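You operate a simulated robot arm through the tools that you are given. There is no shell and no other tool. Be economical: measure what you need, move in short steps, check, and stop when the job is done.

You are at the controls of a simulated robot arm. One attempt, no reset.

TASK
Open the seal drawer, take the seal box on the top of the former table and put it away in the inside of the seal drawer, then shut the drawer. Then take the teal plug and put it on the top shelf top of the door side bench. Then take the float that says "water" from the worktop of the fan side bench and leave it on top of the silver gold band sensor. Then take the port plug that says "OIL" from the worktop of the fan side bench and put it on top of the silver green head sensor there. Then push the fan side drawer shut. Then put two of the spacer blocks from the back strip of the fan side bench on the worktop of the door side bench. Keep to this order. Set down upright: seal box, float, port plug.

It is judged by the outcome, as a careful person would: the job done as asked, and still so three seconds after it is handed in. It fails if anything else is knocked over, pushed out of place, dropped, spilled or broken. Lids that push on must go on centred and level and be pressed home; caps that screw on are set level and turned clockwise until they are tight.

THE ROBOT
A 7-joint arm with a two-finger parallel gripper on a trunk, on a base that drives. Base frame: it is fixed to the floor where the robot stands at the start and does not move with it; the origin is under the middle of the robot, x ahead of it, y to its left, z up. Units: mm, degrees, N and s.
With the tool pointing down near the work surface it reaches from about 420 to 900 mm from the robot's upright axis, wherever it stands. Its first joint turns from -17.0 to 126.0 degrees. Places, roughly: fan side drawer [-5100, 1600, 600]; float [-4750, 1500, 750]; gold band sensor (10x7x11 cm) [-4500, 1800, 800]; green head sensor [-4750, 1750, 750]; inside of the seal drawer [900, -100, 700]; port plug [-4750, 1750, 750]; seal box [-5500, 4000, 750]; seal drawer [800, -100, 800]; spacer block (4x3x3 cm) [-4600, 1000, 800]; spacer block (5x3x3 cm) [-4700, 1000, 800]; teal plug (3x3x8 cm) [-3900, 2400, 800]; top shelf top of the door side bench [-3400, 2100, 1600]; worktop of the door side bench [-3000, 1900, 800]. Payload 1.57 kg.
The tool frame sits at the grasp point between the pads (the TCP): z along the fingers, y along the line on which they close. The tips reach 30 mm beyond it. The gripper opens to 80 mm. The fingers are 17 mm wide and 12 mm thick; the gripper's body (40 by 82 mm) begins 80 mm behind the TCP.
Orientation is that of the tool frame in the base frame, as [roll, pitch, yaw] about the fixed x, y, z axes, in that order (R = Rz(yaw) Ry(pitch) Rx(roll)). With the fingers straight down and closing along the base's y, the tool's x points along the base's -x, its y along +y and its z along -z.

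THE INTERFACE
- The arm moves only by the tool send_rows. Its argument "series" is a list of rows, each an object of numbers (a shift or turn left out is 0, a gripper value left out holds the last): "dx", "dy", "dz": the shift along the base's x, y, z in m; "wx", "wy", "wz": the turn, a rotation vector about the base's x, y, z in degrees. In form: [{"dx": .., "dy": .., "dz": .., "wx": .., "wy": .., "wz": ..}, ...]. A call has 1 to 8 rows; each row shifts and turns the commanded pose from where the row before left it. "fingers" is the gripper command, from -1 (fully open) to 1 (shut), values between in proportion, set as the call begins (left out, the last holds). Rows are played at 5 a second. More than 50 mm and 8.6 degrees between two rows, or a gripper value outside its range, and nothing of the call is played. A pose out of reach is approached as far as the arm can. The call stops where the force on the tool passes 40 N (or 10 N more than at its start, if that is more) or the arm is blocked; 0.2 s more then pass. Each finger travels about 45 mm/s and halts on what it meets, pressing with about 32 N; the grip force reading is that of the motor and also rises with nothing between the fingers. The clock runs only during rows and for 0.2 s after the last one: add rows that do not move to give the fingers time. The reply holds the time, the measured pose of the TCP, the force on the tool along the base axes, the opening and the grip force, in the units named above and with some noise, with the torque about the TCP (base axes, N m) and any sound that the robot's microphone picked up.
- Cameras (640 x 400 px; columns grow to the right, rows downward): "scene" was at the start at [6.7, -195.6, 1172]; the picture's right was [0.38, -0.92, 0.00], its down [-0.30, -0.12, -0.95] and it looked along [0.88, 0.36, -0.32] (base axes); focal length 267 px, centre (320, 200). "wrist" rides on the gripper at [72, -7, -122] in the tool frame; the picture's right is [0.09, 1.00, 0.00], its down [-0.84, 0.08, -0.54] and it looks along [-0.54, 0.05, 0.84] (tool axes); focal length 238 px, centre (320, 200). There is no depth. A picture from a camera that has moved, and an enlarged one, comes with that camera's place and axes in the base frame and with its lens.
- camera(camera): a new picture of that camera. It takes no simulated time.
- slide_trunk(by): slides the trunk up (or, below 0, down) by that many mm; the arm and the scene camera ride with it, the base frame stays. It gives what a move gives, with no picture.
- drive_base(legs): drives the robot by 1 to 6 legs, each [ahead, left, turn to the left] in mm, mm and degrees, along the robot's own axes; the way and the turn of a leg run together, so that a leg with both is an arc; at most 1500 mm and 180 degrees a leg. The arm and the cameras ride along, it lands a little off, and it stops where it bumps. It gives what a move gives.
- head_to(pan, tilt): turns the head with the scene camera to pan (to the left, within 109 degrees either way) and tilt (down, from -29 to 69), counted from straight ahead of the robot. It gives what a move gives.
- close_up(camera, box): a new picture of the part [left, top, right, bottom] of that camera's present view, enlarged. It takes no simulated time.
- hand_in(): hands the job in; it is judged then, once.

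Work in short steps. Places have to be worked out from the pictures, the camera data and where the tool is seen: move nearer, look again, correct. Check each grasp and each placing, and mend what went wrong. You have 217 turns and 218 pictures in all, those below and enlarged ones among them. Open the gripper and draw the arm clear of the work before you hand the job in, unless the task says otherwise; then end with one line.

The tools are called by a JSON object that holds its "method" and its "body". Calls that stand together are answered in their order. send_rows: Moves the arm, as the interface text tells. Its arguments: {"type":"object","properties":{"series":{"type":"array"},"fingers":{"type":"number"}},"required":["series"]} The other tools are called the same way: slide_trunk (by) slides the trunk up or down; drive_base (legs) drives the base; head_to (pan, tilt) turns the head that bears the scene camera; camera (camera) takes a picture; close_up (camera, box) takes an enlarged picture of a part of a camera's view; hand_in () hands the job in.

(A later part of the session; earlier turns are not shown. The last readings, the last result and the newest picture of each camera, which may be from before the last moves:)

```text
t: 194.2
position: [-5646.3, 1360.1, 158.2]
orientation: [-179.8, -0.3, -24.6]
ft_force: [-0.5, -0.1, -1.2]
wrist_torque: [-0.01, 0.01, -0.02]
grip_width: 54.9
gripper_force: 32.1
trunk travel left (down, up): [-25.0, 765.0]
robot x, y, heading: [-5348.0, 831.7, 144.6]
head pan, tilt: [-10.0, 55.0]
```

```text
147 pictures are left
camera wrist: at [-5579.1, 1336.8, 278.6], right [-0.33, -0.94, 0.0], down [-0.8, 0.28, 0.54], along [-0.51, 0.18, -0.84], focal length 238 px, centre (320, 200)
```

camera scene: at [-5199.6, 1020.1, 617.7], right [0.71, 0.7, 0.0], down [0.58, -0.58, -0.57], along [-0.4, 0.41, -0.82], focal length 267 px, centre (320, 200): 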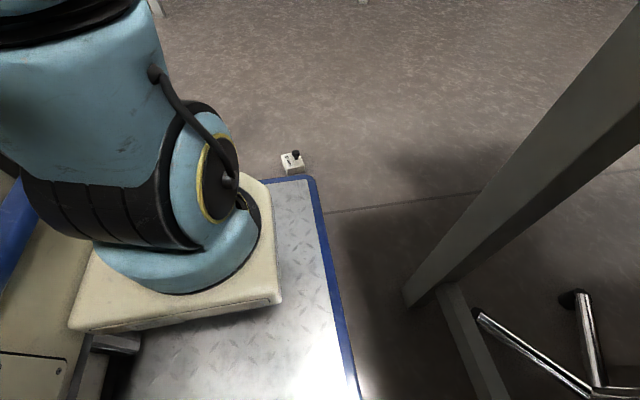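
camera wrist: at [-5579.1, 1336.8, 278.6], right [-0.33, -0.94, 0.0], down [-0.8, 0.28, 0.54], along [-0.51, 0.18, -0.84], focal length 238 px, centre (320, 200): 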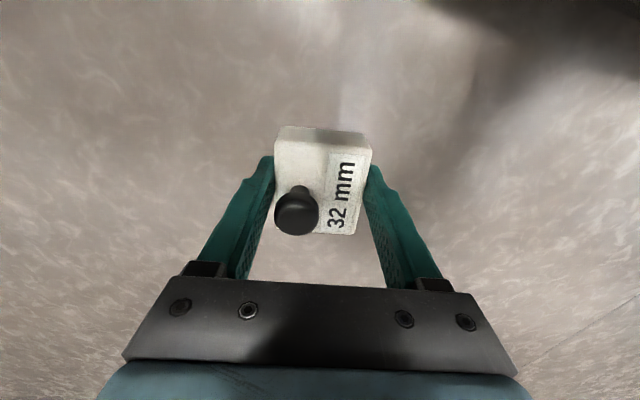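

The box is firmly gripped by its body (55 mm), bottom 38 mm below the TCP. I lift the arm and trunk.

{"method": "send_rows", "body": {"series": [{"dz": 0.045}, {"dz": 0.045}, {"dz": 0.045}, {"dz": 0.045}, {"dz": 0.045}, {"dz": 0.045}, {"dz": 0.045}, {"dz": 0.045}]}}

{"method": "slide_trunk", "body": {"by": 400}}

{"method": "slide_trunk", "body": {"by": 150}}

{"method": "send_rows", "body": {"series": [{"dx": -0.014, "dy": -0.04}, {"dx": -0.014, "dy": -0.04}, {"dx": -0.014, "dy": -0.04}, {"dx": -0.014, "dy": -0.04}, {"dx": -0.014, "dy": -0.04}]}}

{"method": "camera", "body": {"camera": "wrist"}}

```text
t: 196.0
position: [-5644.8, 1358.7, 520.1]
orientation: [-179.8, -0.3, -24.5]
ft_force: [0.2, -0.4, -0.8]
wrist_torque: [-0.02, 0.03, -0.03]
grip_width: 55.0
gripper_force: 31.6
trunk travel left (down, up): [-25.0, 765.0]
robot x, y, heading: [-5348.2, 831.1, 144.6]
head pan, tilt: [-10.0, 55.0]
```

```text
t: 199.8
position: [-5646.4, 1359.0, 919.1]
orientation: [-179.8, -0.3, -24.4]
ft_force: [-0.5, -0.3, -1.2]
wrist_torque: [-0.02, 0.01, -0.03]
grip_width: 55.1
gripper_force: 31.8
trunk travel left (down, up): [-425.0, 365.0]
robot x, y, heading: [-5346.9, 828.2, 144.6]
head pan, tilt: [-10.0, 55.0]
```

```text
t: 201.6
position: [-5645.1, 1358.6, 1068.5]
orientation: [-179.8, -0.2, -24.5]
ft_force: [-0.1, 0.0, -0.6]
wrist_torque: [-0.01, 0.0, 0.01]
grip_width: 55.0
gripper_force: 32.0
trunk travel left (down, up): [-575.0, 215.0]
robot x, y, heading: [-5345.1, 828.8, 144.6]
head pan, tilt: [-10.0, 55.0]
```

```text
t: 202.8
position: [-5716.6, 1157.5, 1069.2]
orientation: [-180.0, -0.4, -24.6]
ft_force: [0.5, 0.1, -0.8]
wrist_torque: [-0.04, -0.03, 0.02]
grip_width: 54.8
gripper_force: 31.9
trunk travel left (down, up): [-575.0, 215.0]
robot x, y, heading: [-5348.1, 827.4, 144.6]
head pan, tilt: [-10.0, 55.0]
```

```text
146 pictures are left
camera wrist: at [-5648.8, 1136.4, 1189.3], right [-0.33, -0.94, 0.0], down [-0.8, 0.28, 0.54], along [-0.51, 0.18, -0.84], focal length 238 px, centre (320, 200)
```

wrist: 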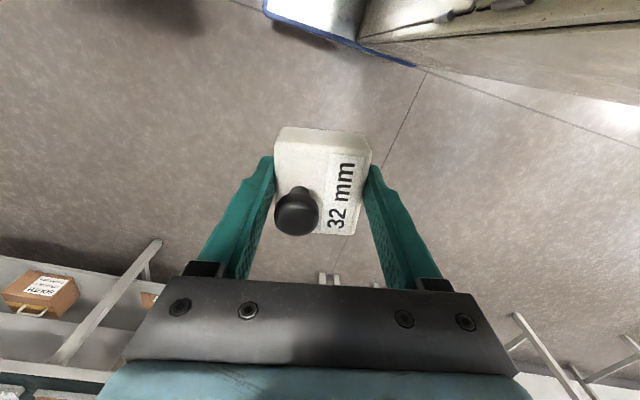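

Secure. I drive back out of the aisle, checking the grip as I go.

{"method": "drive_base", "body": {"legs": [[0, 280, 0], [-940, 0, 0], [-940, 0, 0], [0, 0, -118.5]]}}

{"method": "drive_base", "body": {"legs": [[1350, 0, 0], [1350, 0, 0]]}}

{"method": "head_to", "body": {"pan": -30, "tilt": 20}}

{"method": "camera", "body": {"camera": "scene"}}

```text
t: 218.8
position: [-3495.0, -338.2, 1068.0]
orientation: [-179.8, -0.3, -144.9]
ft_force: [-1.4, 0.0, -0.6]
wrist_torque: [-0.01, 0.02, 0.01]
grip_width: 54.9
gripper_force: 31.7
trunk travel left (down, up): [-575.0, 215.0]
robot x, y, heading: [-3964.5, -493.7, 24.2]
head pan, tilt: [-10.0, 55.0]
```

```text
t: 232.1
position: [-1020.6, 840.8, 1068.0]
orientation: [-179.8, -0.4, -143.0]
ft_force: [-0.4, 0.0, -0.4]
wrist_torque: [0.05, -0.01, 0.0]
grip_width: 54.8
gripper_force: 32.0
trunk travel left (down, up): [-575.0, 215.0]
robot x, y, heading: [-1485.2, 671.5, 26.1]
head pan, tilt: [-10.0, 55.0]
```

```text
t: 233.1
position: [-1020.0, 841.8, 1069.9]
orientation: [-179.8, -0.3, -143.1]
ft_force: [0.1, 0.4, -0.1]
wrist_torque: [0.02, -0.01, -0.04]
grip_width: 55.0
gripper_force: 32.2
trunk travel left (down, up): [-575.0, 215.0]
robot x, y, heading: [-1485.1, 676.0, 26.1]
head pan, tilt: [-30.0, 20.0]
```

```text
145 pictures are left
camera scene: at [-1364.9, 425.3, 1219.7], right [-0.07, -1.0, 0.0], down [-0.34, 0.02, -0.94], along [0.94, -0.06, -0.34], focal length 267 px, centre (320, 200)
```

scene: 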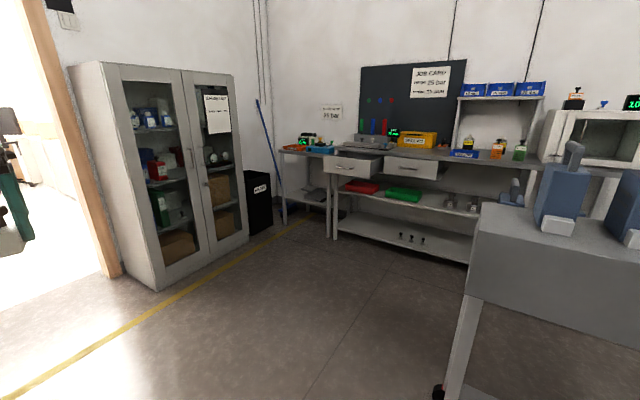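

The open drawer and the table's edge are in view. I turn to −35°, strafe left of the table, then drive up toward the drawer.

{"method": "drive_base", "body": {"legs": [[0, 0, -61], [0, 550, 0], [1250, 0, 0]]}}

{"method": "head_to", "body": {"pan": 25, "tilt": 30}}

{"method": "camera", "body": {"camera": "scene"}}

{"method": "camera", "body": {"camera": "wrist"}}

```text
t: 238.7
position: [-826.4, 756.1, 1068.2]
orientation: [-179.9, -0.4, 155.3]
ft_force: [0.3, -0.5, -0.7]
wrist_torque: [0.0, 0.01, -0.03]
grip_width: 55.0
gripper_force: 31.8
trunk travel left (down, up): [-575.0, 215.0]
robot x, y, heading: [-1195.8, 1088.7, -35.7]
head pan, tilt: [-30.0, 20.0]
stopped in leg 2: the robot was blocked; the commanded pose is now the measured one
```

```text
t: 239.9
position: [-826.7, 756.8, 1068.1]
orientation: [-179.8, -0.4, 155.2]
ft_force: [0.1, -0.4, 0.0]
wrist_torque: [0.01, 0.0, 0.0]
grip_width: 54.9
gripper_force: 31.2
trunk travel left (down, up): [-575.0, 215.0]
robot x, y, heading: [-1197.0, 1091.7, -35.6]
head pan, tilt: [25.0, 30.0]
```

```text
144 pictures are left
camera scene: at [-1303.5, 929.8, 1203.7], right [-0.18, -0.98, 0.0], down [-0.49, 0.09, -0.87], along [0.85, -0.16, -0.5], focal length 267 px, centre (320, 200)
```

scene: 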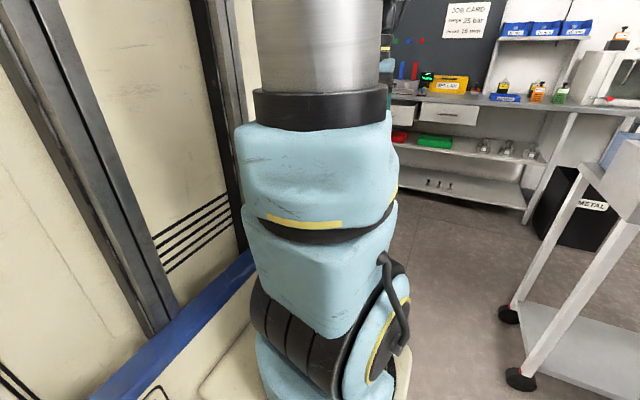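

```text
143 pictures are left
camera wrist: at [-893.3, 782.6, 1189.3], right [0.33, 0.94, 0.0], down [0.8, -0.28, 0.54], along [0.51, -0.18, -0.84], focal length 238 px, centre (320, 200)
```

wrist: 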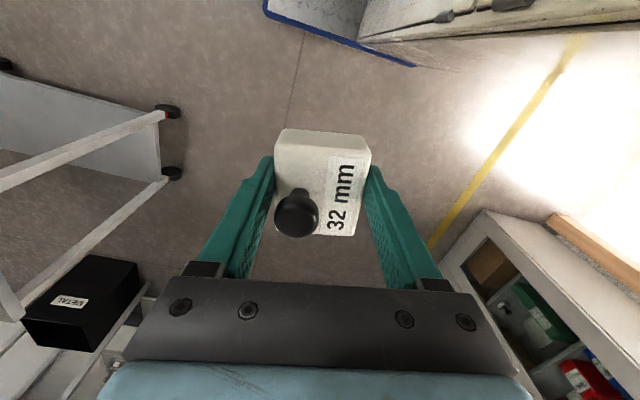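

I bumped something on the left, most likely the cardboard carton. I step right away from it, then go ahead.

{"method": "drive_base", "body": {"legs": [[0, -150, 0.7], [1000, 0, 0]]}}

{"method": "camera", "body": {"camera": "scene"}}

```text
t: 246.1
position: [-78.1, 75.0, 1068.8]
orientation: [-179.9, -0.3, 156.6]
ft_force: [0.4, -0.6, -0.5]
wrist_torque: [0.02, 0.03, 0.02]
grip_width: 54.8
gripper_force: 32.4
trunk travel left (down, up): [-575.0, 215.0]
robot x, y, heading: [-454.0, 397.0, -34.0]
head pan, tilt: [25.0, 30.0]
```

```text
142 pictures are left
camera scene: at [-558.9, 236.2, 1203.7], right [-0.16, -0.99, 0.0], down [-0.49, 0.08, -0.87], along [0.85, -0.14, -0.5], focal length 267 px, centre (320, 200)
```

scene: 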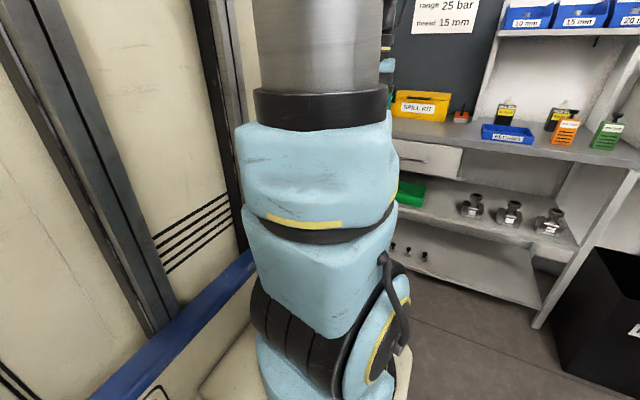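

I drive the rest toward the drawer: ahead and left, keeping my body short of the handle.

{"method": "drive_base", "body": {"legs": [[0, 180, -1], [470, 0, 0]]}}

{"method": "camera", "body": {"camera": "wrist"}}

```text
t: 250.0
position: [404.5, -51.4, 1068.3]
orientation: [-179.8, -0.4, 155.7]
ft_force: [0.3, -1.1, -0.3]
wrist_torque: [-0.01, -0.05, -0.02]
grip_width: 54.9
gripper_force: 32.0
trunk travel left (down, up): [-575.0, 215.0]
robot x, y, heading: [32.3, 279.4, -35.2]
head pan, tilt: [25.0, 30.0]
```

```text
141 pictures are left
camera wrist: at [337.7, -26.0, 1189.3], right [0.33, 0.94, 0.0], down [0.8, -0.27, 0.54], along [0.51, -0.18, -0.84], focal length 238 px, centre (320, 200)
```

wrist: 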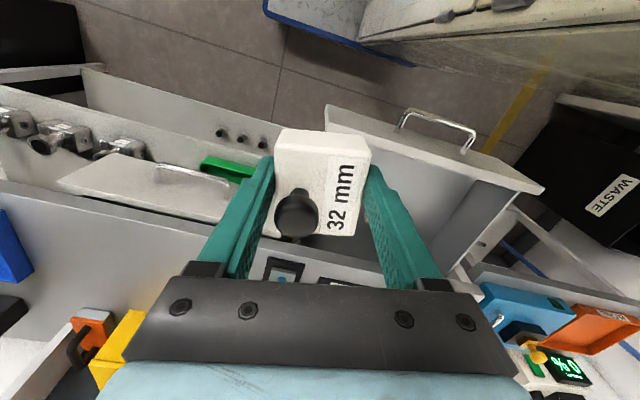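

Now I swing the tool over the drawer while turning it so the gripper's camera sits to the side.

{"method": "send_rows", "body": {"series": [{"dx": 0.0275, "dy": 0.0189, "wz": 8.4}, {"dx": 0.0275, "dy": 0.0189, "wz": 8.4}, {"dx": 0.0275, "dy": 0.0189, "wz": 8.4}, {"dx": 0.0275, "dy": 0.0189, "wz": 8.4}, {"dx": 0.0275, "dy": 0.0189, "wz": 8.4}, {"dx": 0.0275, "dy": 0.0189, "wz": 8.4}, {"dx": 0.0275, "dy": 0.0189, "wz": 8.4}, {"dx": 0.0275, "dy": 0.0189, "wz": 8.4}]}}

{"method": "camera", "body": {"camera": "wrist"}}

```text
t: 251.8
position: [623.8, 99.8, 1068.8]
orientation: [-179.8, -0.3, -137.0]
ft_force: [-0.7, -0.7, -0.5]
wrist_torque: [-0.02, -0.01, -0.02]
grip_width: 54.9
gripper_force: 31.4
trunk travel left (down, up): [-575.0, 215.0]
robot x, y, heading: [33.4, 277.4, -35.4]
head pan, tilt: [25.0, 30.0]
```

```text
140 pictures are left
camera wrist: at [576.6, 47.5, 1189.8], right [-0.75, 0.67, 0.0], down [0.56, 0.63, 0.54], along [0.36, 0.4, -0.84], focal length 238 px, centre (320, 200)
```

wrist: 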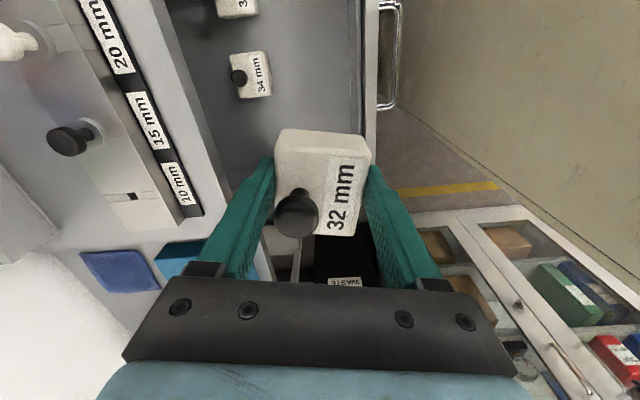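

I finish the turn and lower toward the drawer, then look again.

{"method": "send_rows", "body": {"series": [{"wz": 6, "dz": -0.04}, {"wz": 6, "dz": -0.04}, {"dz": -0.04}]}}

{"method": "camera", "body": {"camera": "wrist"}}

{"method": "head_to", "body": {"pan": 33, "tilt": 15}}

{"method": "camera", "body": {"camera": "scene"}}

```text
t: 252.6
position: [625.3, 100.0, 949.1]
orientation: [-179.7, -0.1, -125.1]
ft_force: [-0.8, -0.5, -0.2]
wrist_torque: [-0.03, -0.02, 0.02]
grip_width: 55.1
gripper_force: 32.2
trunk travel left (down, up): [-575.0, 215.0]
robot x, y, heading: [38.1, 277.7, -35.4]
head pan, tilt: [25.0, 30.0]
```

```text
139 pictures are left
camera wrist: at [590.1, 38.7, 1070.5], right [-0.87, 0.5, 0.0], down [0.42, 0.73, 0.54], along [0.27, 0.47, -0.84], focal length 238 px, centre (320, 200)
```

wrist: 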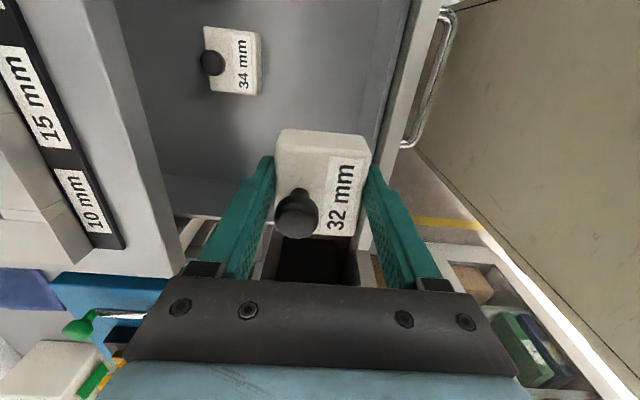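

```text
t: 253.4
position: [626.5, 98.2, 950.2]
orientation: [-179.8, -0.3, -125.2]
ft_force: [0.9, 0.4, -1.4]
wrist_torque: [0.01, -0.01, -0.01]
grip_width: 55.0
gripper_force: 31.7
trunk travel left (down, up): [-575.0, 215.0]
robot x, y, heading: [35.3, 280.4, -35.3]
head pan, tilt: [33.0, 15.0]
```

```text
138 pictures are left
camera scene: at [-69.0, 131.3, 1227.8], right [-0.04, -1.0, 0.0], down [-0.26, 0.01, -0.97], along [0.96, -0.04, -0.26], focal length 267 px, centre (320, 200)
```

scene: 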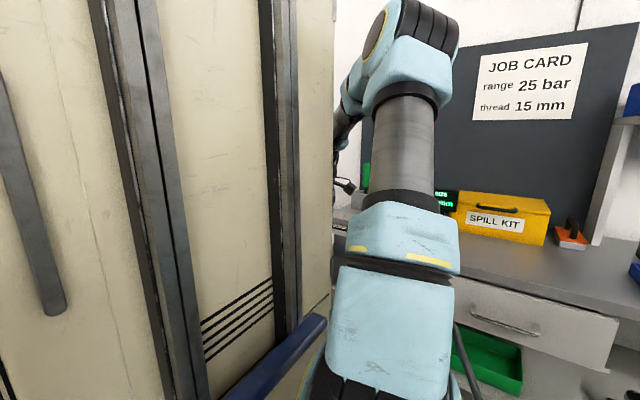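

The spot below is clear: box between the front panel and the 34 mm piece. I lower in steps.

{"method": "send_rows", "body": {"series": [{"dz": -0.045}, {"dz": -0.045}, {"dz": -0.04}, {"dz": -0.02}, {"dz": -0.015}]}}

{"method": "camera", "body": {"camera": "wrist"}}

```text
t: 254.6
position: [625.6, 101.3, 782.1]
orientation: [-179.8, -0.1, -125.2]
ft_force: [-0.4, 0.0, -0.9]
wrist_torque: [0.02, -0.01, -0.01]
grip_width: 55.0
gripper_force: 31.9
trunk travel left (down, up): [-575.0, 215.0]
robot x, y, heading: [32.7, 279.2, -35.0]
head pan, tilt: [33.0, 15.0]
```

```text
137 pictures are left
camera wrist: at [590.0, 40.8, 902.7], right [-0.87, 0.5, 0.0], down [0.42, 0.73, 0.54], along [0.27, 0.47, -0.84], focal length 238 px, centre (320, 200)
```

wrist: 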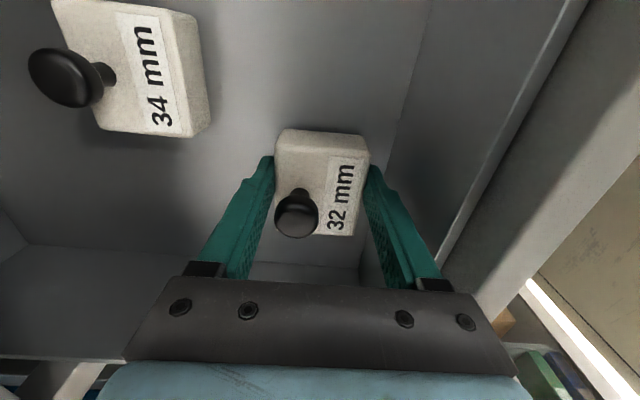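

Near the floor of the drawer; I go down gently until it touches.

{"method": "send_rows", "body": {"series": [{"dz": -0.006}, {"dz": -0.005}, {"dz": -0.004}, {"dz": -0.004}]}}

```text
t: 255.6
position: [626.5, 99.9, 765.4]
orientation: [-179.7, -0.2, -125.2]
ft_force: [-2.3, -0.7, 12.7]
wrist_torque: [0.3, 0.32, 0.07]
grip_width: 55.1
gripper_force: 32.2
trunk travel left (down, up): [-575.0, 215.0]
robot x, y, heading: [34.8, 278.6, -35.0]
head pan, tilt: [33.0, 15.0]
```

It rests on the drawer floor (12 N). I release and lift straight up.

{"method": "send_rows", "body": {"series": [{}, {}], "fingers": -0.8}}

{"method": "send_rows", "body": {"series": [{"dz": 0.03}, {"dz": 0.045}, {"dz": 0.045}, {"dz": 0.045}]}}

{"method": "camera", "body": {"camera": "wrist"}}

```text
t: 256.2
position: [624.4, 100.4, 763.2]
orientation: [-179.9, -0.3, -125.2]
ft_force: [-0.3, 0.0, 0.1]
wrist_torque: [-0.01, -0.02, -0.03]
grip_width: 71.8
gripper_force: 0.1
trunk travel left (down, up): [-575.0, 215.0]
robot x, y, heading: [34.0, 279.9, -35.2]
head pan, tilt: [33.0, 15.0]
```

```text
t: 257.2
position: [624.5, 99.8, 927.0]
orientation: [-180.0, -0.3, -125.1]
ft_force: [0.3, -0.1, 0.3]
wrist_torque: [-0.01, 0.02, 0.05]
grip_width: 72.1
gripper_force: 0.0
trunk travel left (down, up): [-575.0, 215.0]
robot x, y, heading: [34.2, 279.6, -35.3]
head pan, tilt: [33.0, 15.0]
```

```text
136 pictures are left
camera wrist: at [589.9, 39.2, 1047.9], right [-0.87, 0.5, 0.0], down [0.42, 0.73, 0.54], along [0.27, 0.47, -0.84], focal length 238 px, centre (320, 200)
```

wrist: 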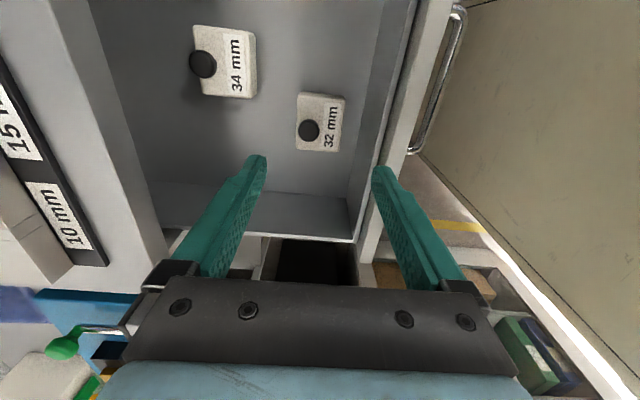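

The seal box stands in the drawer. I close the fingers and back the base 105 mm so the tool comes in front of the panel, keeping clear of my own body.

{"method": "drive_base", "body": {"legs": [[-110, 0, 0]]}}

{"method": "send_rows", "body": {"series": [{"dx": -0.006, "dy": -0.008, "wz": -8.4}, {"dx": -0.006, "dy": -0.008, "wz": -8.4}, {"dx": -0.006, "dy": -0.008, "wz": -8.4}, {"dx": -0.006, "dy": -0.008, "wz": -8.4}, {"dx": -0.006, "dy": -0.008, "wz": -8.4}, {"dx": -0.006, "dy": -0.008, "wz": -8.4}, {"wz": -8.4}, {"wz": -8.4}], "fingers": 1}}

{"method": "send_rows", "body": {"series": [{"wz": -8}, {"wz": -8}, {"wz": -6}]}}

{"method": "camera", "body": {"camera": "wrist"}}

```text
t: 258.4
position: [535.9, 163.1, 926.2]
orientation: [-179.7, -0.4, -125.2]
ft_force: [-0.6, 0.5, 0.5]
wrist_torque: [-0.01, 0.01, -0.01]
grip_width: 71.9
gripper_force: 0.0
trunk travel left (down, up): [-575.0, 215.0]
robot x, y, heading: [-54.4, 339.8, -35.6]
head pan, tilt: [33.0, 15.0]
```

```text
t: 260.2
position: [499.6, 114.7, 927.1]
orientation: [-179.8, -0.3, 167.3]
ft_force: [-0.2, -0.2, 0.7]
wrist_torque: [0.01, 0.03, -0.03]
grip_width: 0.1
gripper_force: 21.3
trunk travel left (down, up): [-575.0, 215.0]
robot x, y, heading: [-54.8, 339.5, -35.3]
head pan, tilt: [33.0, 15.0]
```

```text
t: 261.0
position: [499.4, 113.8, 926.5]
orientation: [-179.8, -0.3, 145.5]
ft_force: [0.7, -0.5, 0.3]
wrist_torque: [-0.02, -0.02, 0.01]
grip_width: 0.1
gripper_force: 21.2
trunk travel left (down, up): [-575.0, 215.0]
robot x, y, heading: [-56.1, 340.8, -35.5]
head pan, tilt: [33.0, 15.0]
```

```text
135 pictures are left
camera wrist: at [437.2, 151.7, 1047.5], right [0.49, 0.87, 0.0], down [0.74, -0.41, 0.54], along [0.47, -0.26, -0.84], focal length 238 px, centre (320, 200)
```

wrist: 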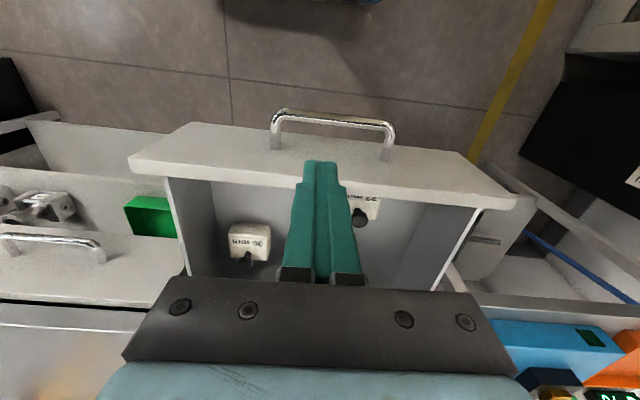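

I zoom in to see the panel's edges relative to the fingers.

{"method": "close_up", "body": {"camera": "wrist", "box": [220, 90, 420, 215]}}

```text
3.20 times, centred on (320, 152) of wrist
camera zoom: at [437.2, 151.7, 1047.5], right [0.49, 0.87, 0.0], down [0.74, -0.41, 0.54], along [0.47, -0.26, -0.84], focal length 763 px, centre (320, 352)
```

zoom: 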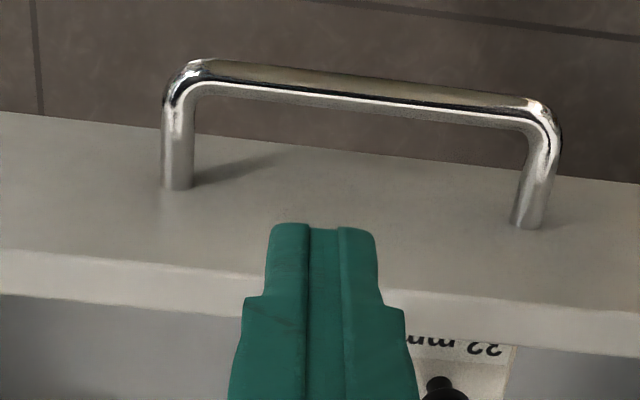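

The fingers stand above the bar and 20 mm before the panel. I lower the closed tips against the upper panel, then push the drawer by driving ahead.

{"method": "send_rows", "body": {"series": [{"dz": -0.042}, {"dz": -0.042}, {"dx": 0.0082, "dy": -0.0057}]}}

{"method": "drive_base", "body": {"legs": [[120, 0, 0]]}}

{"method": "camera", "body": {"camera": "wrist"}}

```text
t: 261.8
position: [506.3, 110.9, 843.0]
orientation: [-179.8, -0.3, 145.5]
ft_force: [0.5, -0.5, 0.4]
wrist_torque: [-0.01, -0.04, -0.02]
grip_width: 0.3
gripper_force: 21.5
trunk travel left (down, up): [-575.0, 215.0]
robot x, y, heading: [-53.2, 345.9, -35.4]
head pan, tilt: [33.0, 15.0]
```

```text
t: 263.0
position: [604.9, 39.7, 841.7]
orientation: [-179.8, -0.2, 145.6]
ft_force: [-0.1, 0.0, -0.5]
wrist_torque: [0.0, 0.0, -0.02]
grip_width: 0.0
gripper_force: 20.9
trunk travel left (down, up): [-575.0, 215.0]
robot x, y, heading: [44.2, 271.0, -35.2]
head pan, tilt: [33.0, 15.0]
```

```text
133 pictures are left
camera wrist: at [543.4, 76.5, 963.5], right [0.49, 0.87, 0.0], down [0.74, -0.41, 0.54], along [0.47, -0.26, -0.84], focal length 238 px, centre (320, 200)
```

wrist: 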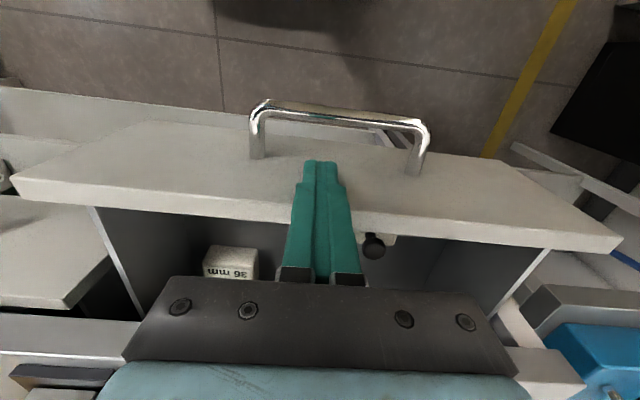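

The drawer is moving in. I drive 60 mm more, then finish with the arm under force control.

{"method": "drive_base", "body": {"legs": [[60, 0, 0]]}}

{"method": "send_rows", "body": {"series": [{"dx": 0.0123, "dy": -0.0086}, {"dx": 0.0123, "dy": -0.0086}, {"dx": 0.0098, "dy": -0.0069}, {"dx": 0.0082, "dy": -0.0057}, {"dx": 0.0066, "dy": -0.0046}, {"dx": 0.0066, "dy": -0.0046}]}}

{"method": "camera", "body": {"camera": "wrist"}}

```text
t: 264.0
position: [654.8, 4.5, 842.3]
orientation: [-179.8, -0.3, 145.7]
ft_force: [0.5, -0.3, 0.0]
wrist_torque: [-0.02, 0.01, 0.0]
grip_width: 0.0
gripper_force: 21.3
trunk travel left (down, up): [-575.0, 215.0]
robot x, y, heading: [94.5, 238.0, -35.2]
head pan, tilt: [33.0, 15.0]
```

```text
t: 265.3
position: [700.0, -26.9, 841.7]
orientation: [-179.5, -1.1, 145.6]
ft_force: [-8.9, 5.8, 6.5]
wrist_torque: [0.02, 0.09, -0.05]
grip_width: 0.0
gripper_force: 21.9
trunk travel left (down, up): [-575.0, 215.0]
robot x, y, heading: [92.2, 239.7, -35.4]
head pan, tilt: [33.0, 15.0]
stopped in row 6: the force on the tool passed its limit at 50 N (the readings are from after the stop); the commanded pose is now the measured one
```

```text
132 pictures are left
camera wrist: at [640.0, 9.5, 963.8], right [0.48, 0.87, -0.01], down [0.75, -0.41, 0.52], along [0.46, -0.26, -0.85], focal length 238 px, centre (320, 200)
```

wrist: 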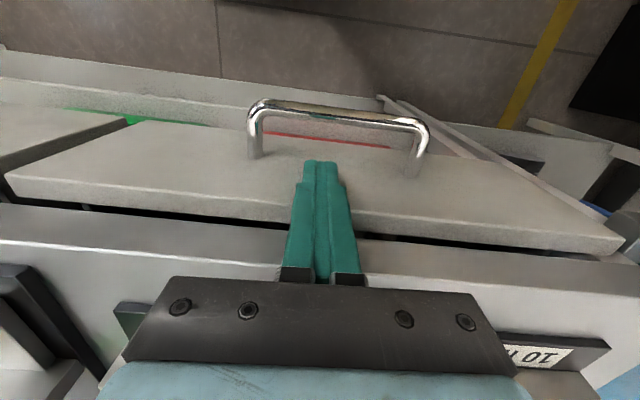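

The drawer is shut, flush with its neighbour. I draw the tool back and up, then back the base away.

{"method": "send_rows", "body": {"series": [{"dx": -0.025, "dy": 0.017}, {"dx": -0.025, "dy": 0.017, "dz": 0.02}, {"dz": 0.045}, {"dz": 0.045}, {"dz": 0.045}, {"dx": -0.026, "dy": -0.037}, {"dx": -0.026, "dy": -0.037}, {"dx": -0.026, "dy": -0.037}]}}

{"method": "drive_base", "body": {"legs": [[-250, 0, 0]]}}

{"method": "camera", "body": {"camera": "wrist"}}

{"method": "head_to", "body": {"pan": -109, "tilt": 15}}

{"method": "camera", "body": {"camera": "scene"}}

```text
t: 267.1
position: [573.7, -103.9, 997.5]
orientation: [-179.5, -1.1, 145.8]
ft_force: [0.6, 0.3, -0.4]
wrist_torque: [0.0, 0.05, 0.03]
grip_width: 0.3
gripper_force: 21.5
trunk travel left (down, up): [-575.0, 215.0]
robot x, y, heading: [93.1, 240.0, -35.5]
head pan, tilt: [33.0, 15.0]
```

```text
t: 268.9
position: [368.4, 40.1, 999.2]
orientation: [-179.5, -0.9, 145.5]
ft_force: [-0.1, -0.5, 0.5]
wrist_torque: [-0.04, -0.02, -0.01]
grip_width: 0.0
gripper_force: 21.3
trunk travel left (down, up): [-575.0, 215.0]
robot x, y, heading: [-115.8, 380.1, -35.7]
head pan, tilt: [33.0, 15.0]
```

```text
131 pictures are left
camera wrist: at [308.1, 75.5, 1120.0], right [0.49, 0.87, -0.01], down [0.74, -0.41, 0.53], along [0.46, -0.26, -0.85], focal length 238 px, centre (320, 200)
```

wrist: 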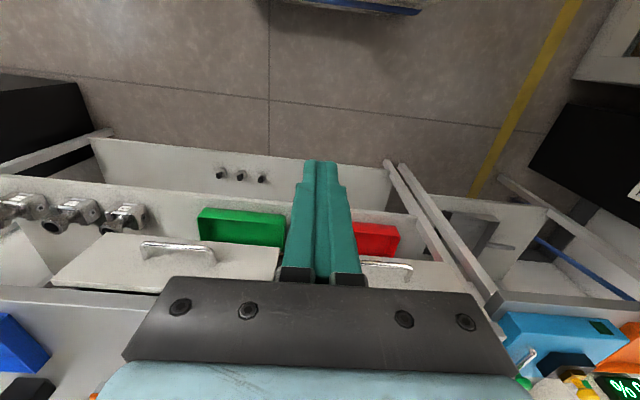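

```text
t: 271.2
position: [368.8, 38.9, 998.2]
orientation: [-179.5, -1.2, 145.4]
ft_force: [0.2, 0.5, 0.5]
wrist_torque: [0.02, -0.02, 0.0]
grip_width: 0.0
gripper_force: 21.6
trunk travel left (down, up): [-575.0, 215.0]
robot x, y, heading: [-111.7, 383.1, -35.4]
head pan, tilt: [-108.9, 15.0]
```

```text
130 pictures are left
camera scene: at [-387.0, 187.0, 1227.9], right [-0.58, 0.81, 0.0], down [0.21, 0.15, -0.97], along [-0.79, -0.56, -0.26], focal length 267 px, centre (320, 200)
```

scene: 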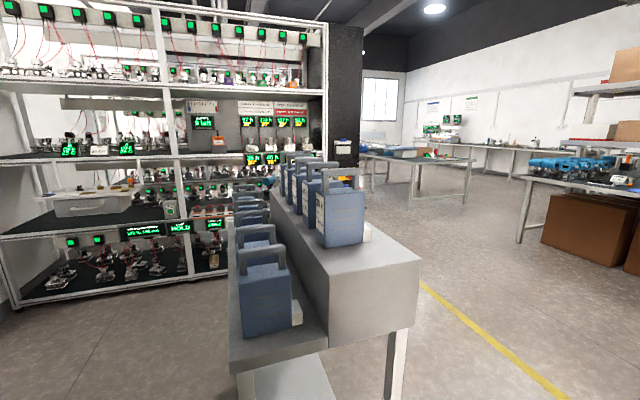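

Drawers are flush. Next is the teal plug. I retrace my path away from the bench, well clear of the carton, and turn to look at it.

{"method": "drive_base", "body": {"legs": [[0, -200, 0], [-1290, 0, 0], [0, -350, 0], [0, 0, -118.5]]}}

{"method": "head_to", "body": {"pan": -85, "tilt": 20}}

{"method": "camera", "body": {"camera": "scene"}}

```text
t: 285.7
position: [-2017.8, 439.6, 996.7]
orientation: [-179.6, -1.1, 25.8]
ft_force: [-0.9, 0.4, -0.7]
wrist_torque: [0.0, 0.01, 0.01]
grip_width: 0.0
gripper_force: 21.8
trunk travel left (down, up): [-575.0, 215.0]
robot x, y, heading: [-1482.4, 684.2, -155.0]
head pan, tilt: [-108.9, 15.0]
```

```text
t: 286.6
position: [-2018.9, 439.2, 997.9]
orientation: [-179.5, -1.0, 25.8]
ft_force: [-0.1, -0.1, -0.1]
wrist_torque: [0.0, 0.0, 0.01]
grip_width: 0.0
gripper_force: 21.6
trunk travel left (down, up): [-575.0, 215.0]
robot x, y, heading: [-1479.4, 687.2, -155.6]
head pan, tilt: [-85.0, 20.0]
```

```text
129 pictures are left
camera scene: at [-1551.5, 1010.2, 1219.8], right [0.87, 0.5, 0.0], down [0.17, -0.3, -0.94], along [-0.47, 0.82, -0.34], focal length 267 px, centre (320, 200)
```

scene: 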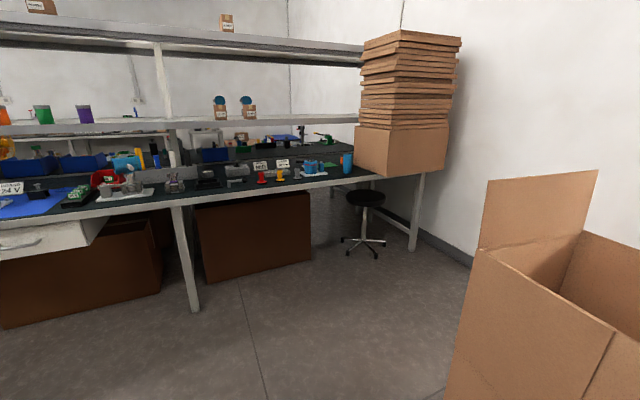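

The carton stands as before. I zoom toward where the teal plug should be, behind the door side bench.

{"method": "close_up", "body": {"camera": "scene", "box": [0, 120, 192, 240]}}

{"method": "close_up", "body": {"camera": "scene", "box": [160, 110, 352, 230]}}

```text
3.33 times, centred on (96, 180) of scene
camera zoom: at [-1551.5, 1010.2, 1219.8], right [0.87, 0.5, 0.0], down [0.17, -0.3, -0.94], along [-0.47, 0.82, -0.34], focal length 891 px, centre (1067, 267)
```

zoom: 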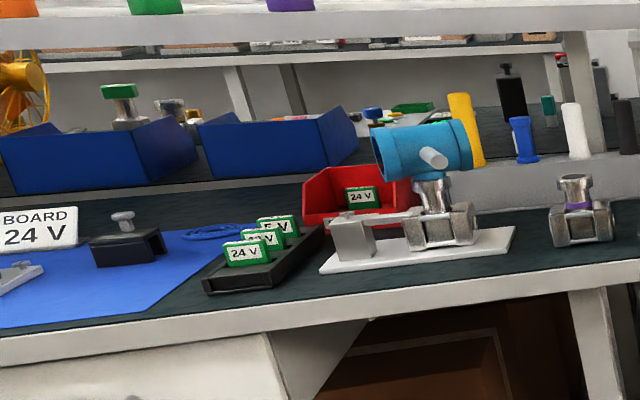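

```text
3.33 times, centred on (256, 170) of scene
camera zoom: at [-1551.5, 1010.2, 1219.8], right [0.87, 0.5, 0.0], down [0.17, -0.3, -0.94], along [-0.47, 0.82, -0.34], focal length 891 px, centre (533, 300)
```

zoom: 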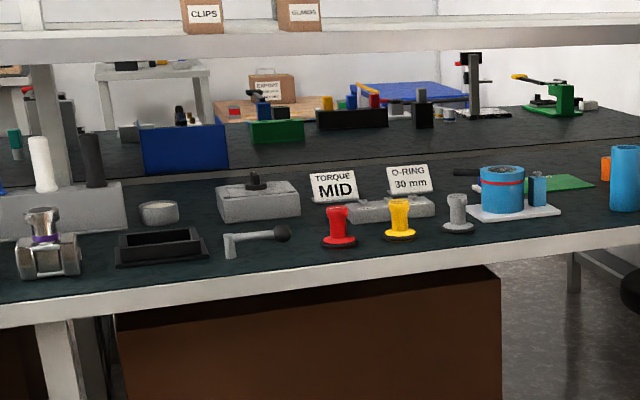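

The teal plug is visible on the fan side bench, behind the door side bench's shelf (about n −4500). I have to take it from the fan side, so I go round again.

{"method": "drive_base", "body": {"legs": [[1350, 0, 0.5], [1360, 0, 0], [0, 0, -60], [1400, 0, 0], [1400, 0, 0]]}}

```text
t: 315.4
position: [-6698.0, 1455.0, 997.2]
orientation: [-179.5, -1.1, -33.8]
ft_force: [-0.2, 0.0, 0.1]
wrist_torque: [-0.02, -0.02, 0.03]
grip_width: 0.1
gripper_force: 21.6
trunk travel left (down, up): [-575.0, 215.0]
robot x, y, heading: [-6215.4, 1114.8, 145.2]
head pan, tilt: [-85.0, 20.0]
```

I take a look at the fan side bench from here before turning.

{"method": "head_to", "body": {"pan": -109, "tilt": 20}}

{"method": "camera", "body": {"camera": "scene"}}

{"method": "drive_base", "body": {"legs": [[50, 0, 0], [0, 0, -90], [0, 0, -90]]}}

{"method": "head_to", "body": {"pan": 0, "tilt": 25}}

{"method": "camera", "body": {"camera": "scene"}}

```text
t: 316.3
position: [-6698.8, 1456.1, 997.1]
orientation: [-179.5, -1.2, -33.8]
ft_force: [0.6, -0.5, -0.1]
wrist_torque: [0.0, 0.02, -0.01]
grip_width: 0.0
gripper_force: 21.1
trunk travel left (down, up): [-575.0, 215.0]
robot x, y, heading: [-6210.4, 1117.6, 145.4]
head pan, tilt: [-108.9, 20.0]
```

```text
126 pictures are left
camera scene: at [-5940.4, 1314.5, 1219.7], right [0.59, -0.8, 0.0], down [-0.28, -0.2, -0.94], along [0.76, 0.56, -0.34], focal length 267 px, centre (320, 200)
```

scene: 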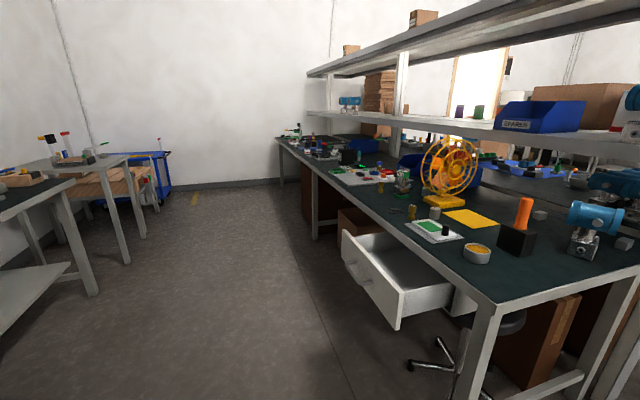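

```text
t: 324.8
position: [-5769.3, 807.3, 998.0]
orientation: [-179.5, -1.1, 146.2]
ft_force: [0.3, 0.3, -0.4]
wrist_torque: [-0.05, 0.01, 0.05]
grip_width: 0.1
gripper_force: 21.8
trunk travel left (down, up): [-575.0, 215.0]
robot x, y, heading: [-6250.3, 1144.2, -34.9]
head pan, tilt: [-108.9, 20.0]
```

```text
t: 326.7
position: [-5770.0, 807.3, 997.7]
orientation: [-179.5, -1.0, 145.9]
ft_force: [-1.0, 0.2, 0.2]
wrist_torque: [-0.05, -0.02, -0.01]
grip_width: 0.2
gripper_force: 20.9
trunk travel left (down, up): [-575.0, 215.0]
robot x, y, heading: [-6253.7, 1146.9, -35.0]
head pan, tilt: [0.0, 25.0]
```

```text
125 pictures are left
camera scene: at [-6374.8, 948.7, 1211.7], right [-0.57, -0.82, 0.0], down [-0.35, 0.24, -0.91], along [0.74, -0.52, -0.42], focal length 267 px, centre (320, 200)
```

scene: 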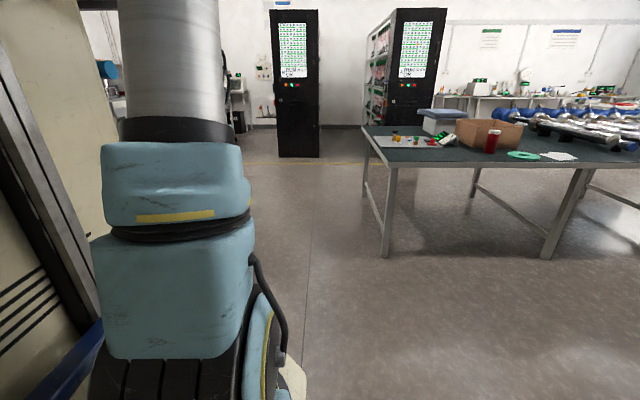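

Now facing the fan side bench. I step back a little and strafe left along the aisle.

{"method": "drive_base", "body": {"legs": [[-120, 0, 0], [0, 1275, 0], [0, 1275, 0]]}}

{"method": "head_to", "body": {"pan": -5, "tilt": 25}}

{"method": "camera", "body": {"camera": "scene"}}

{"method": "camera", "body": {"camera": "wrist"}}

```text
t: 340.0
position: [-4389.1, 2929.8, 998.3]
orientation: [-179.5, -1.1, 144.3]
ft_force: [-0.6, 0.1, -0.1]
wrist_torque: [-0.01, 0.03, -0.01]
grip_width: 0.1
gripper_force: 21.7
trunk travel left (down, up): [-575.0, 215.0]
robot x, y, heading: [-4861.4, 3286.4, -36.9]
head pan, tilt: [0.0, 25.0]
```

```text
t: 340.6
position: [-4388.2, 2930.7, 997.1]
orientation: [-179.5, -1.1, 144.3]
ft_force: [0.0, -0.1, -0.2]
wrist_torque: [0.05, 0.01, 0.0]
grip_width: 0.0
gripper_force: 21.5
trunk travel left (down, up): [-575.0, 215.0]
robot x, y, heading: [-4863.0, 3286.5, -36.7]
head pan, tilt: [-5.0, 25.0]
```

```text
124 pictures are left
camera scene: at [-4994.6, 3086.5, 1211.7], right [-0.67, -0.75, 0.0], down [-0.32, 0.28, -0.91], along [0.68, -0.6, -0.42], focal length 267 px, centre (320, 200)
```

scene: 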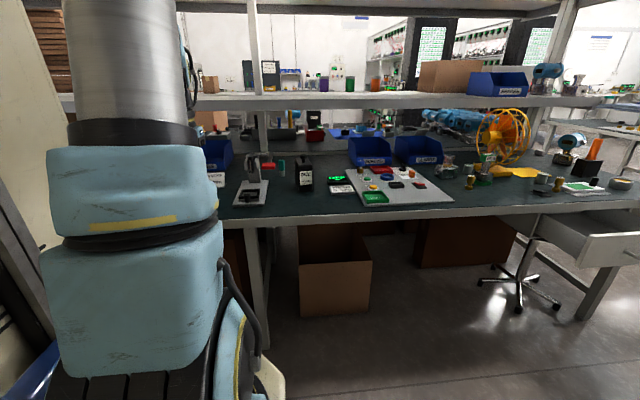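

```text
123 pictures are left
camera wrist: at [-4447.9, 2968.5, 1119.9], right [0.51, 0.86, -0.01], down [0.73, -0.43, 0.53], along [0.45, -0.27, -0.85], focal length 238 px, centre (320, 200)
```

wrist: 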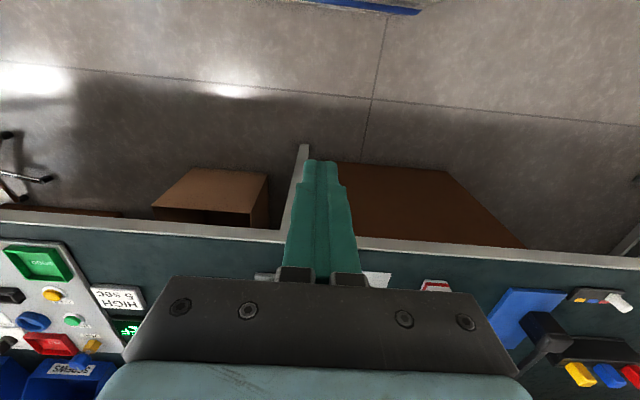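

I zoom in at where the plug should appear.

{"method": "close_up", "body": {"camera": "scene", "box": [200, 110, 360, 210]}}

{"method": "close_up", "body": {"camera": "scene", "box": [340, 100, 500, 200]}}

```text
4.00 times, centred on (280, 160) of scene
camera zoom: at [-4994.6, 3086.5, 1211.7], right [-0.67, -0.75, 0.0], down [-0.32, 0.28, -0.91], along [0.68, -0.6, -0.42], focal length 1069 px, centre (480, 360)
```

zoom: 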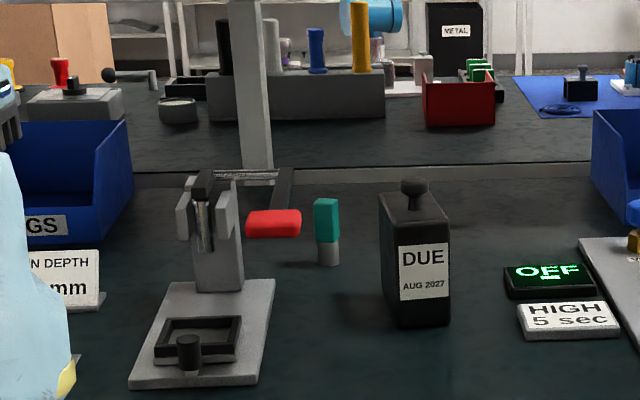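

```text
4.00 times, centred on (420, 150) of scene
camera zoom: at [-4994.6, 3086.5, 1211.7], right [-0.67, -0.75, 0.0], down [-0.32, 0.28, -0.91], along [0.68, -0.6, -0.42], focal length 1069 px, centre (-80, 400)
```

zoom: 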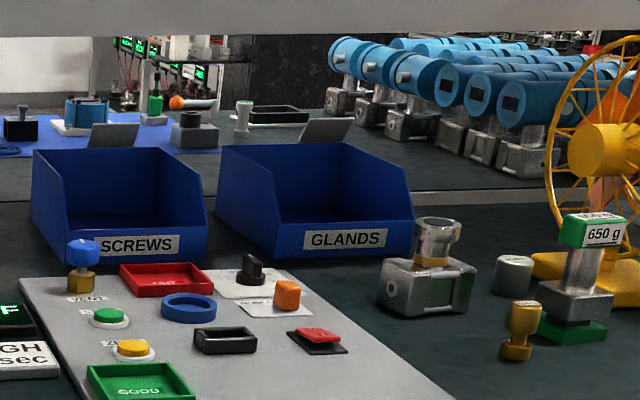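

The teal plug (teal head, silver base) stands between the red-lever press and the DUE block, around n −4660. I also look up at the shelf from this side.

{"method": "head_to", "body": {"pan": -5, "tilt": -12}}

{"method": "camera", "body": {"camera": "scene"}}

```text
t: 341.7
position: [-4388.5, 2929.8, 998.3]
orientation: [-179.5, -1.1, 144.2]
ft_force: [0.7, -0.6, -0.1]
wrist_torque: [0.0, 0.04, 0.0]
grip_width: 0.0
gripper_force: 21.2
trunk travel left (down, up): [-575.0, 215.0]
robot x, y, heading: [-4862.9, 3287.7, -36.9]
head pan, tilt: [-5.0, -12.0]
```

```text
120 pictures are left
camera scene: at [-5001.5, 3092.7, 1270.1], right [-0.67, -0.75, 0.0], down [0.15, -0.14, -0.98], along [0.73, -0.65, 0.21], focal length 267 px, centre (320, 200)
```

scene: 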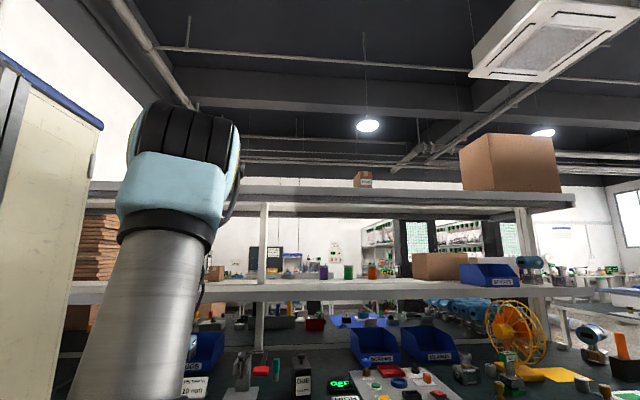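

I raise the trunk and come up to the bench to get a closer look at the plug.

{"method": "slide_trunk", "body": {"by": 150}}

{"method": "drive_base", "body": {"legs": [[370, 0, 1.8]]}}

{"method": "head_to", "body": {"pan": -5, "tilt": 40}}

{"method": "camera", "body": {"camera": "scene"}}

{"method": "camera", "body": {"camera": "wrist"}}

```text
t: 343.4
position: [-4388.2, 2931.5, 1147.2]
orientation: [-179.5, -1.1, 144.2]
ft_force: [-0.2, 0.2, -0.6]
wrist_torque: [0.02, 0.03, 0.0]
grip_width: 0.1
gripper_force: 21.6
trunk travel left (down, up): [-725.0, 65.0]
robot x, y, heading: [-4865.5, 3282.5, -36.7]
head pan, tilt: [-5.0, -12.0]
```

```text
t: 345.8
position: [-4071.1, 2724.5, 1146.9]
orientation: [-179.5, -1.1, 146.0]
ft_force: [-0.6, 0.0, -0.4]
wrist_torque: [-0.01, 0.04, -0.02]
grip_width: 0.0
gripper_force: 21.2
trunk travel left (down, up): [-725.0, 65.0]
robot x, y, heading: [-4553.6, 3062.5, -34.9]
head pan, tilt: [-5.0, -12.0]
```

```text
t: 347.0
position: [-4070.1, 2725.3, 1148.7]
orientation: [-179.6, -1.2, 146.0]
ft_force: [0.4, -0.4, 0.3]
wrist_torque: [0.0, -0.01, 0.01]
grip_width: 0.0
gripper_force: 20.9
trunk travel left (down, up): [-725.0, 65.0]
robot x, y, heading: [-4553.2, 3064.4, -35.1]
head pan, tilt: [-5.0, 40.0]
```

```text
119 pictures are left
camera scene: at [-4686.7, 2864.8, 1338.4], right [-0.64, -0.77, 0.0], down [-0.49, 0.41, -0.77], along [0.59, -0.49, -0.64], focal length 267 px, centre (320, 200)
```

scene: 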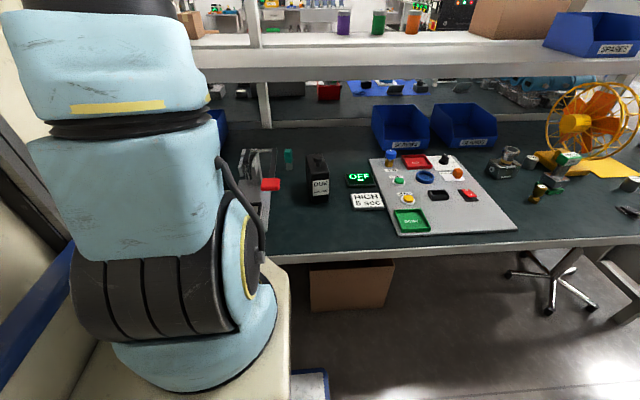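

```text
118 pictures are left
camera wrist: at [-4131.0, 2759.8, 1269.9], right [0.48, 0.88, -0.01], down [0.75, -0.41, 0.53], along [0.46, -0.26, -0.85], focal length 238 px, centre (320, 200)
```

wrist: 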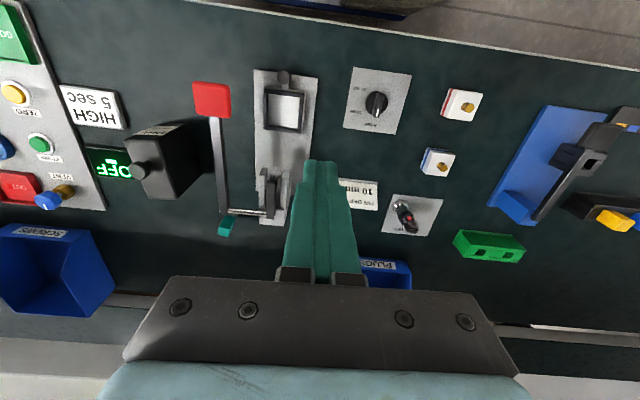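

I zoom on the plug in both views to place it exactly.

{"method": "close_up", "body": {"camera": "wrist", "box": [140, 70, 340, 195]}}

{"method": "close_up", "body": {"camera": "wrist", "box": [180, 180, 276, 240]}}

{"method": "close_up", "body": {"camera": "scene", "box": [225, 130, 353, 210]}}

```text
3.20 times, centred on (240, 132) of wrist
camera zoom: at [-4131.0, 2759.8, 1269.9], right [0.48, 0.88, -0.01], down [0.75, -0.41, 0.53], along [0.46, -0.26, -0.85], focal length 763 px, centre (576, 416)
```

zoom: 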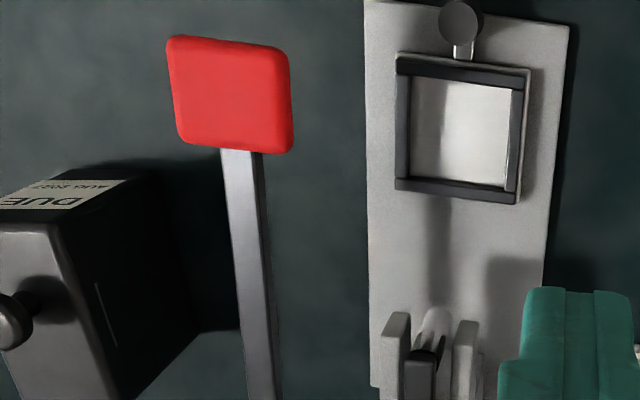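

```text
6.67 times, centred on (228, 210) of wrist
camera zoom: at [-4131.0, 2759.8, 1269.9], right [0.48, 0.88, -0.01], down [0.75, -0.41, 0.53], along [0.46, -0.26, -0.85], focal length 1589 px, centre (933, 133)
```

zoom: 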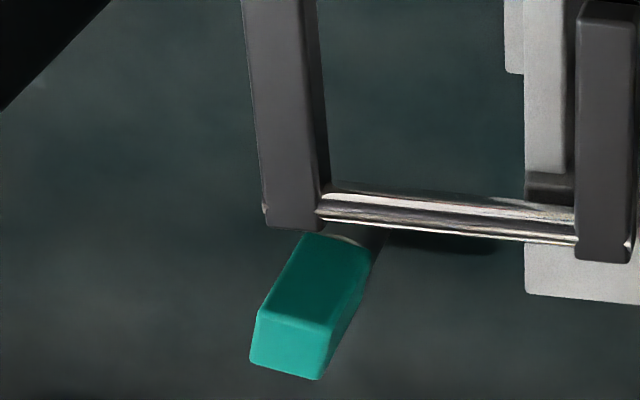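

```text
5.00 times, centred on (289, 170) of scene
camera zoom: at [-4686.7, 2864.8, 1338.4], right [-0.64, -0.77, 0.0], down [-0.49, 0.41, -0.77], along [0.59, -0.49, -0.64], focal length 1336 px, centre (475, 350)
```

zoom: 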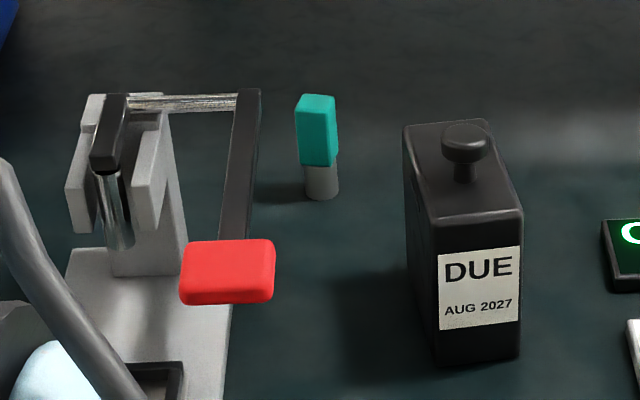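

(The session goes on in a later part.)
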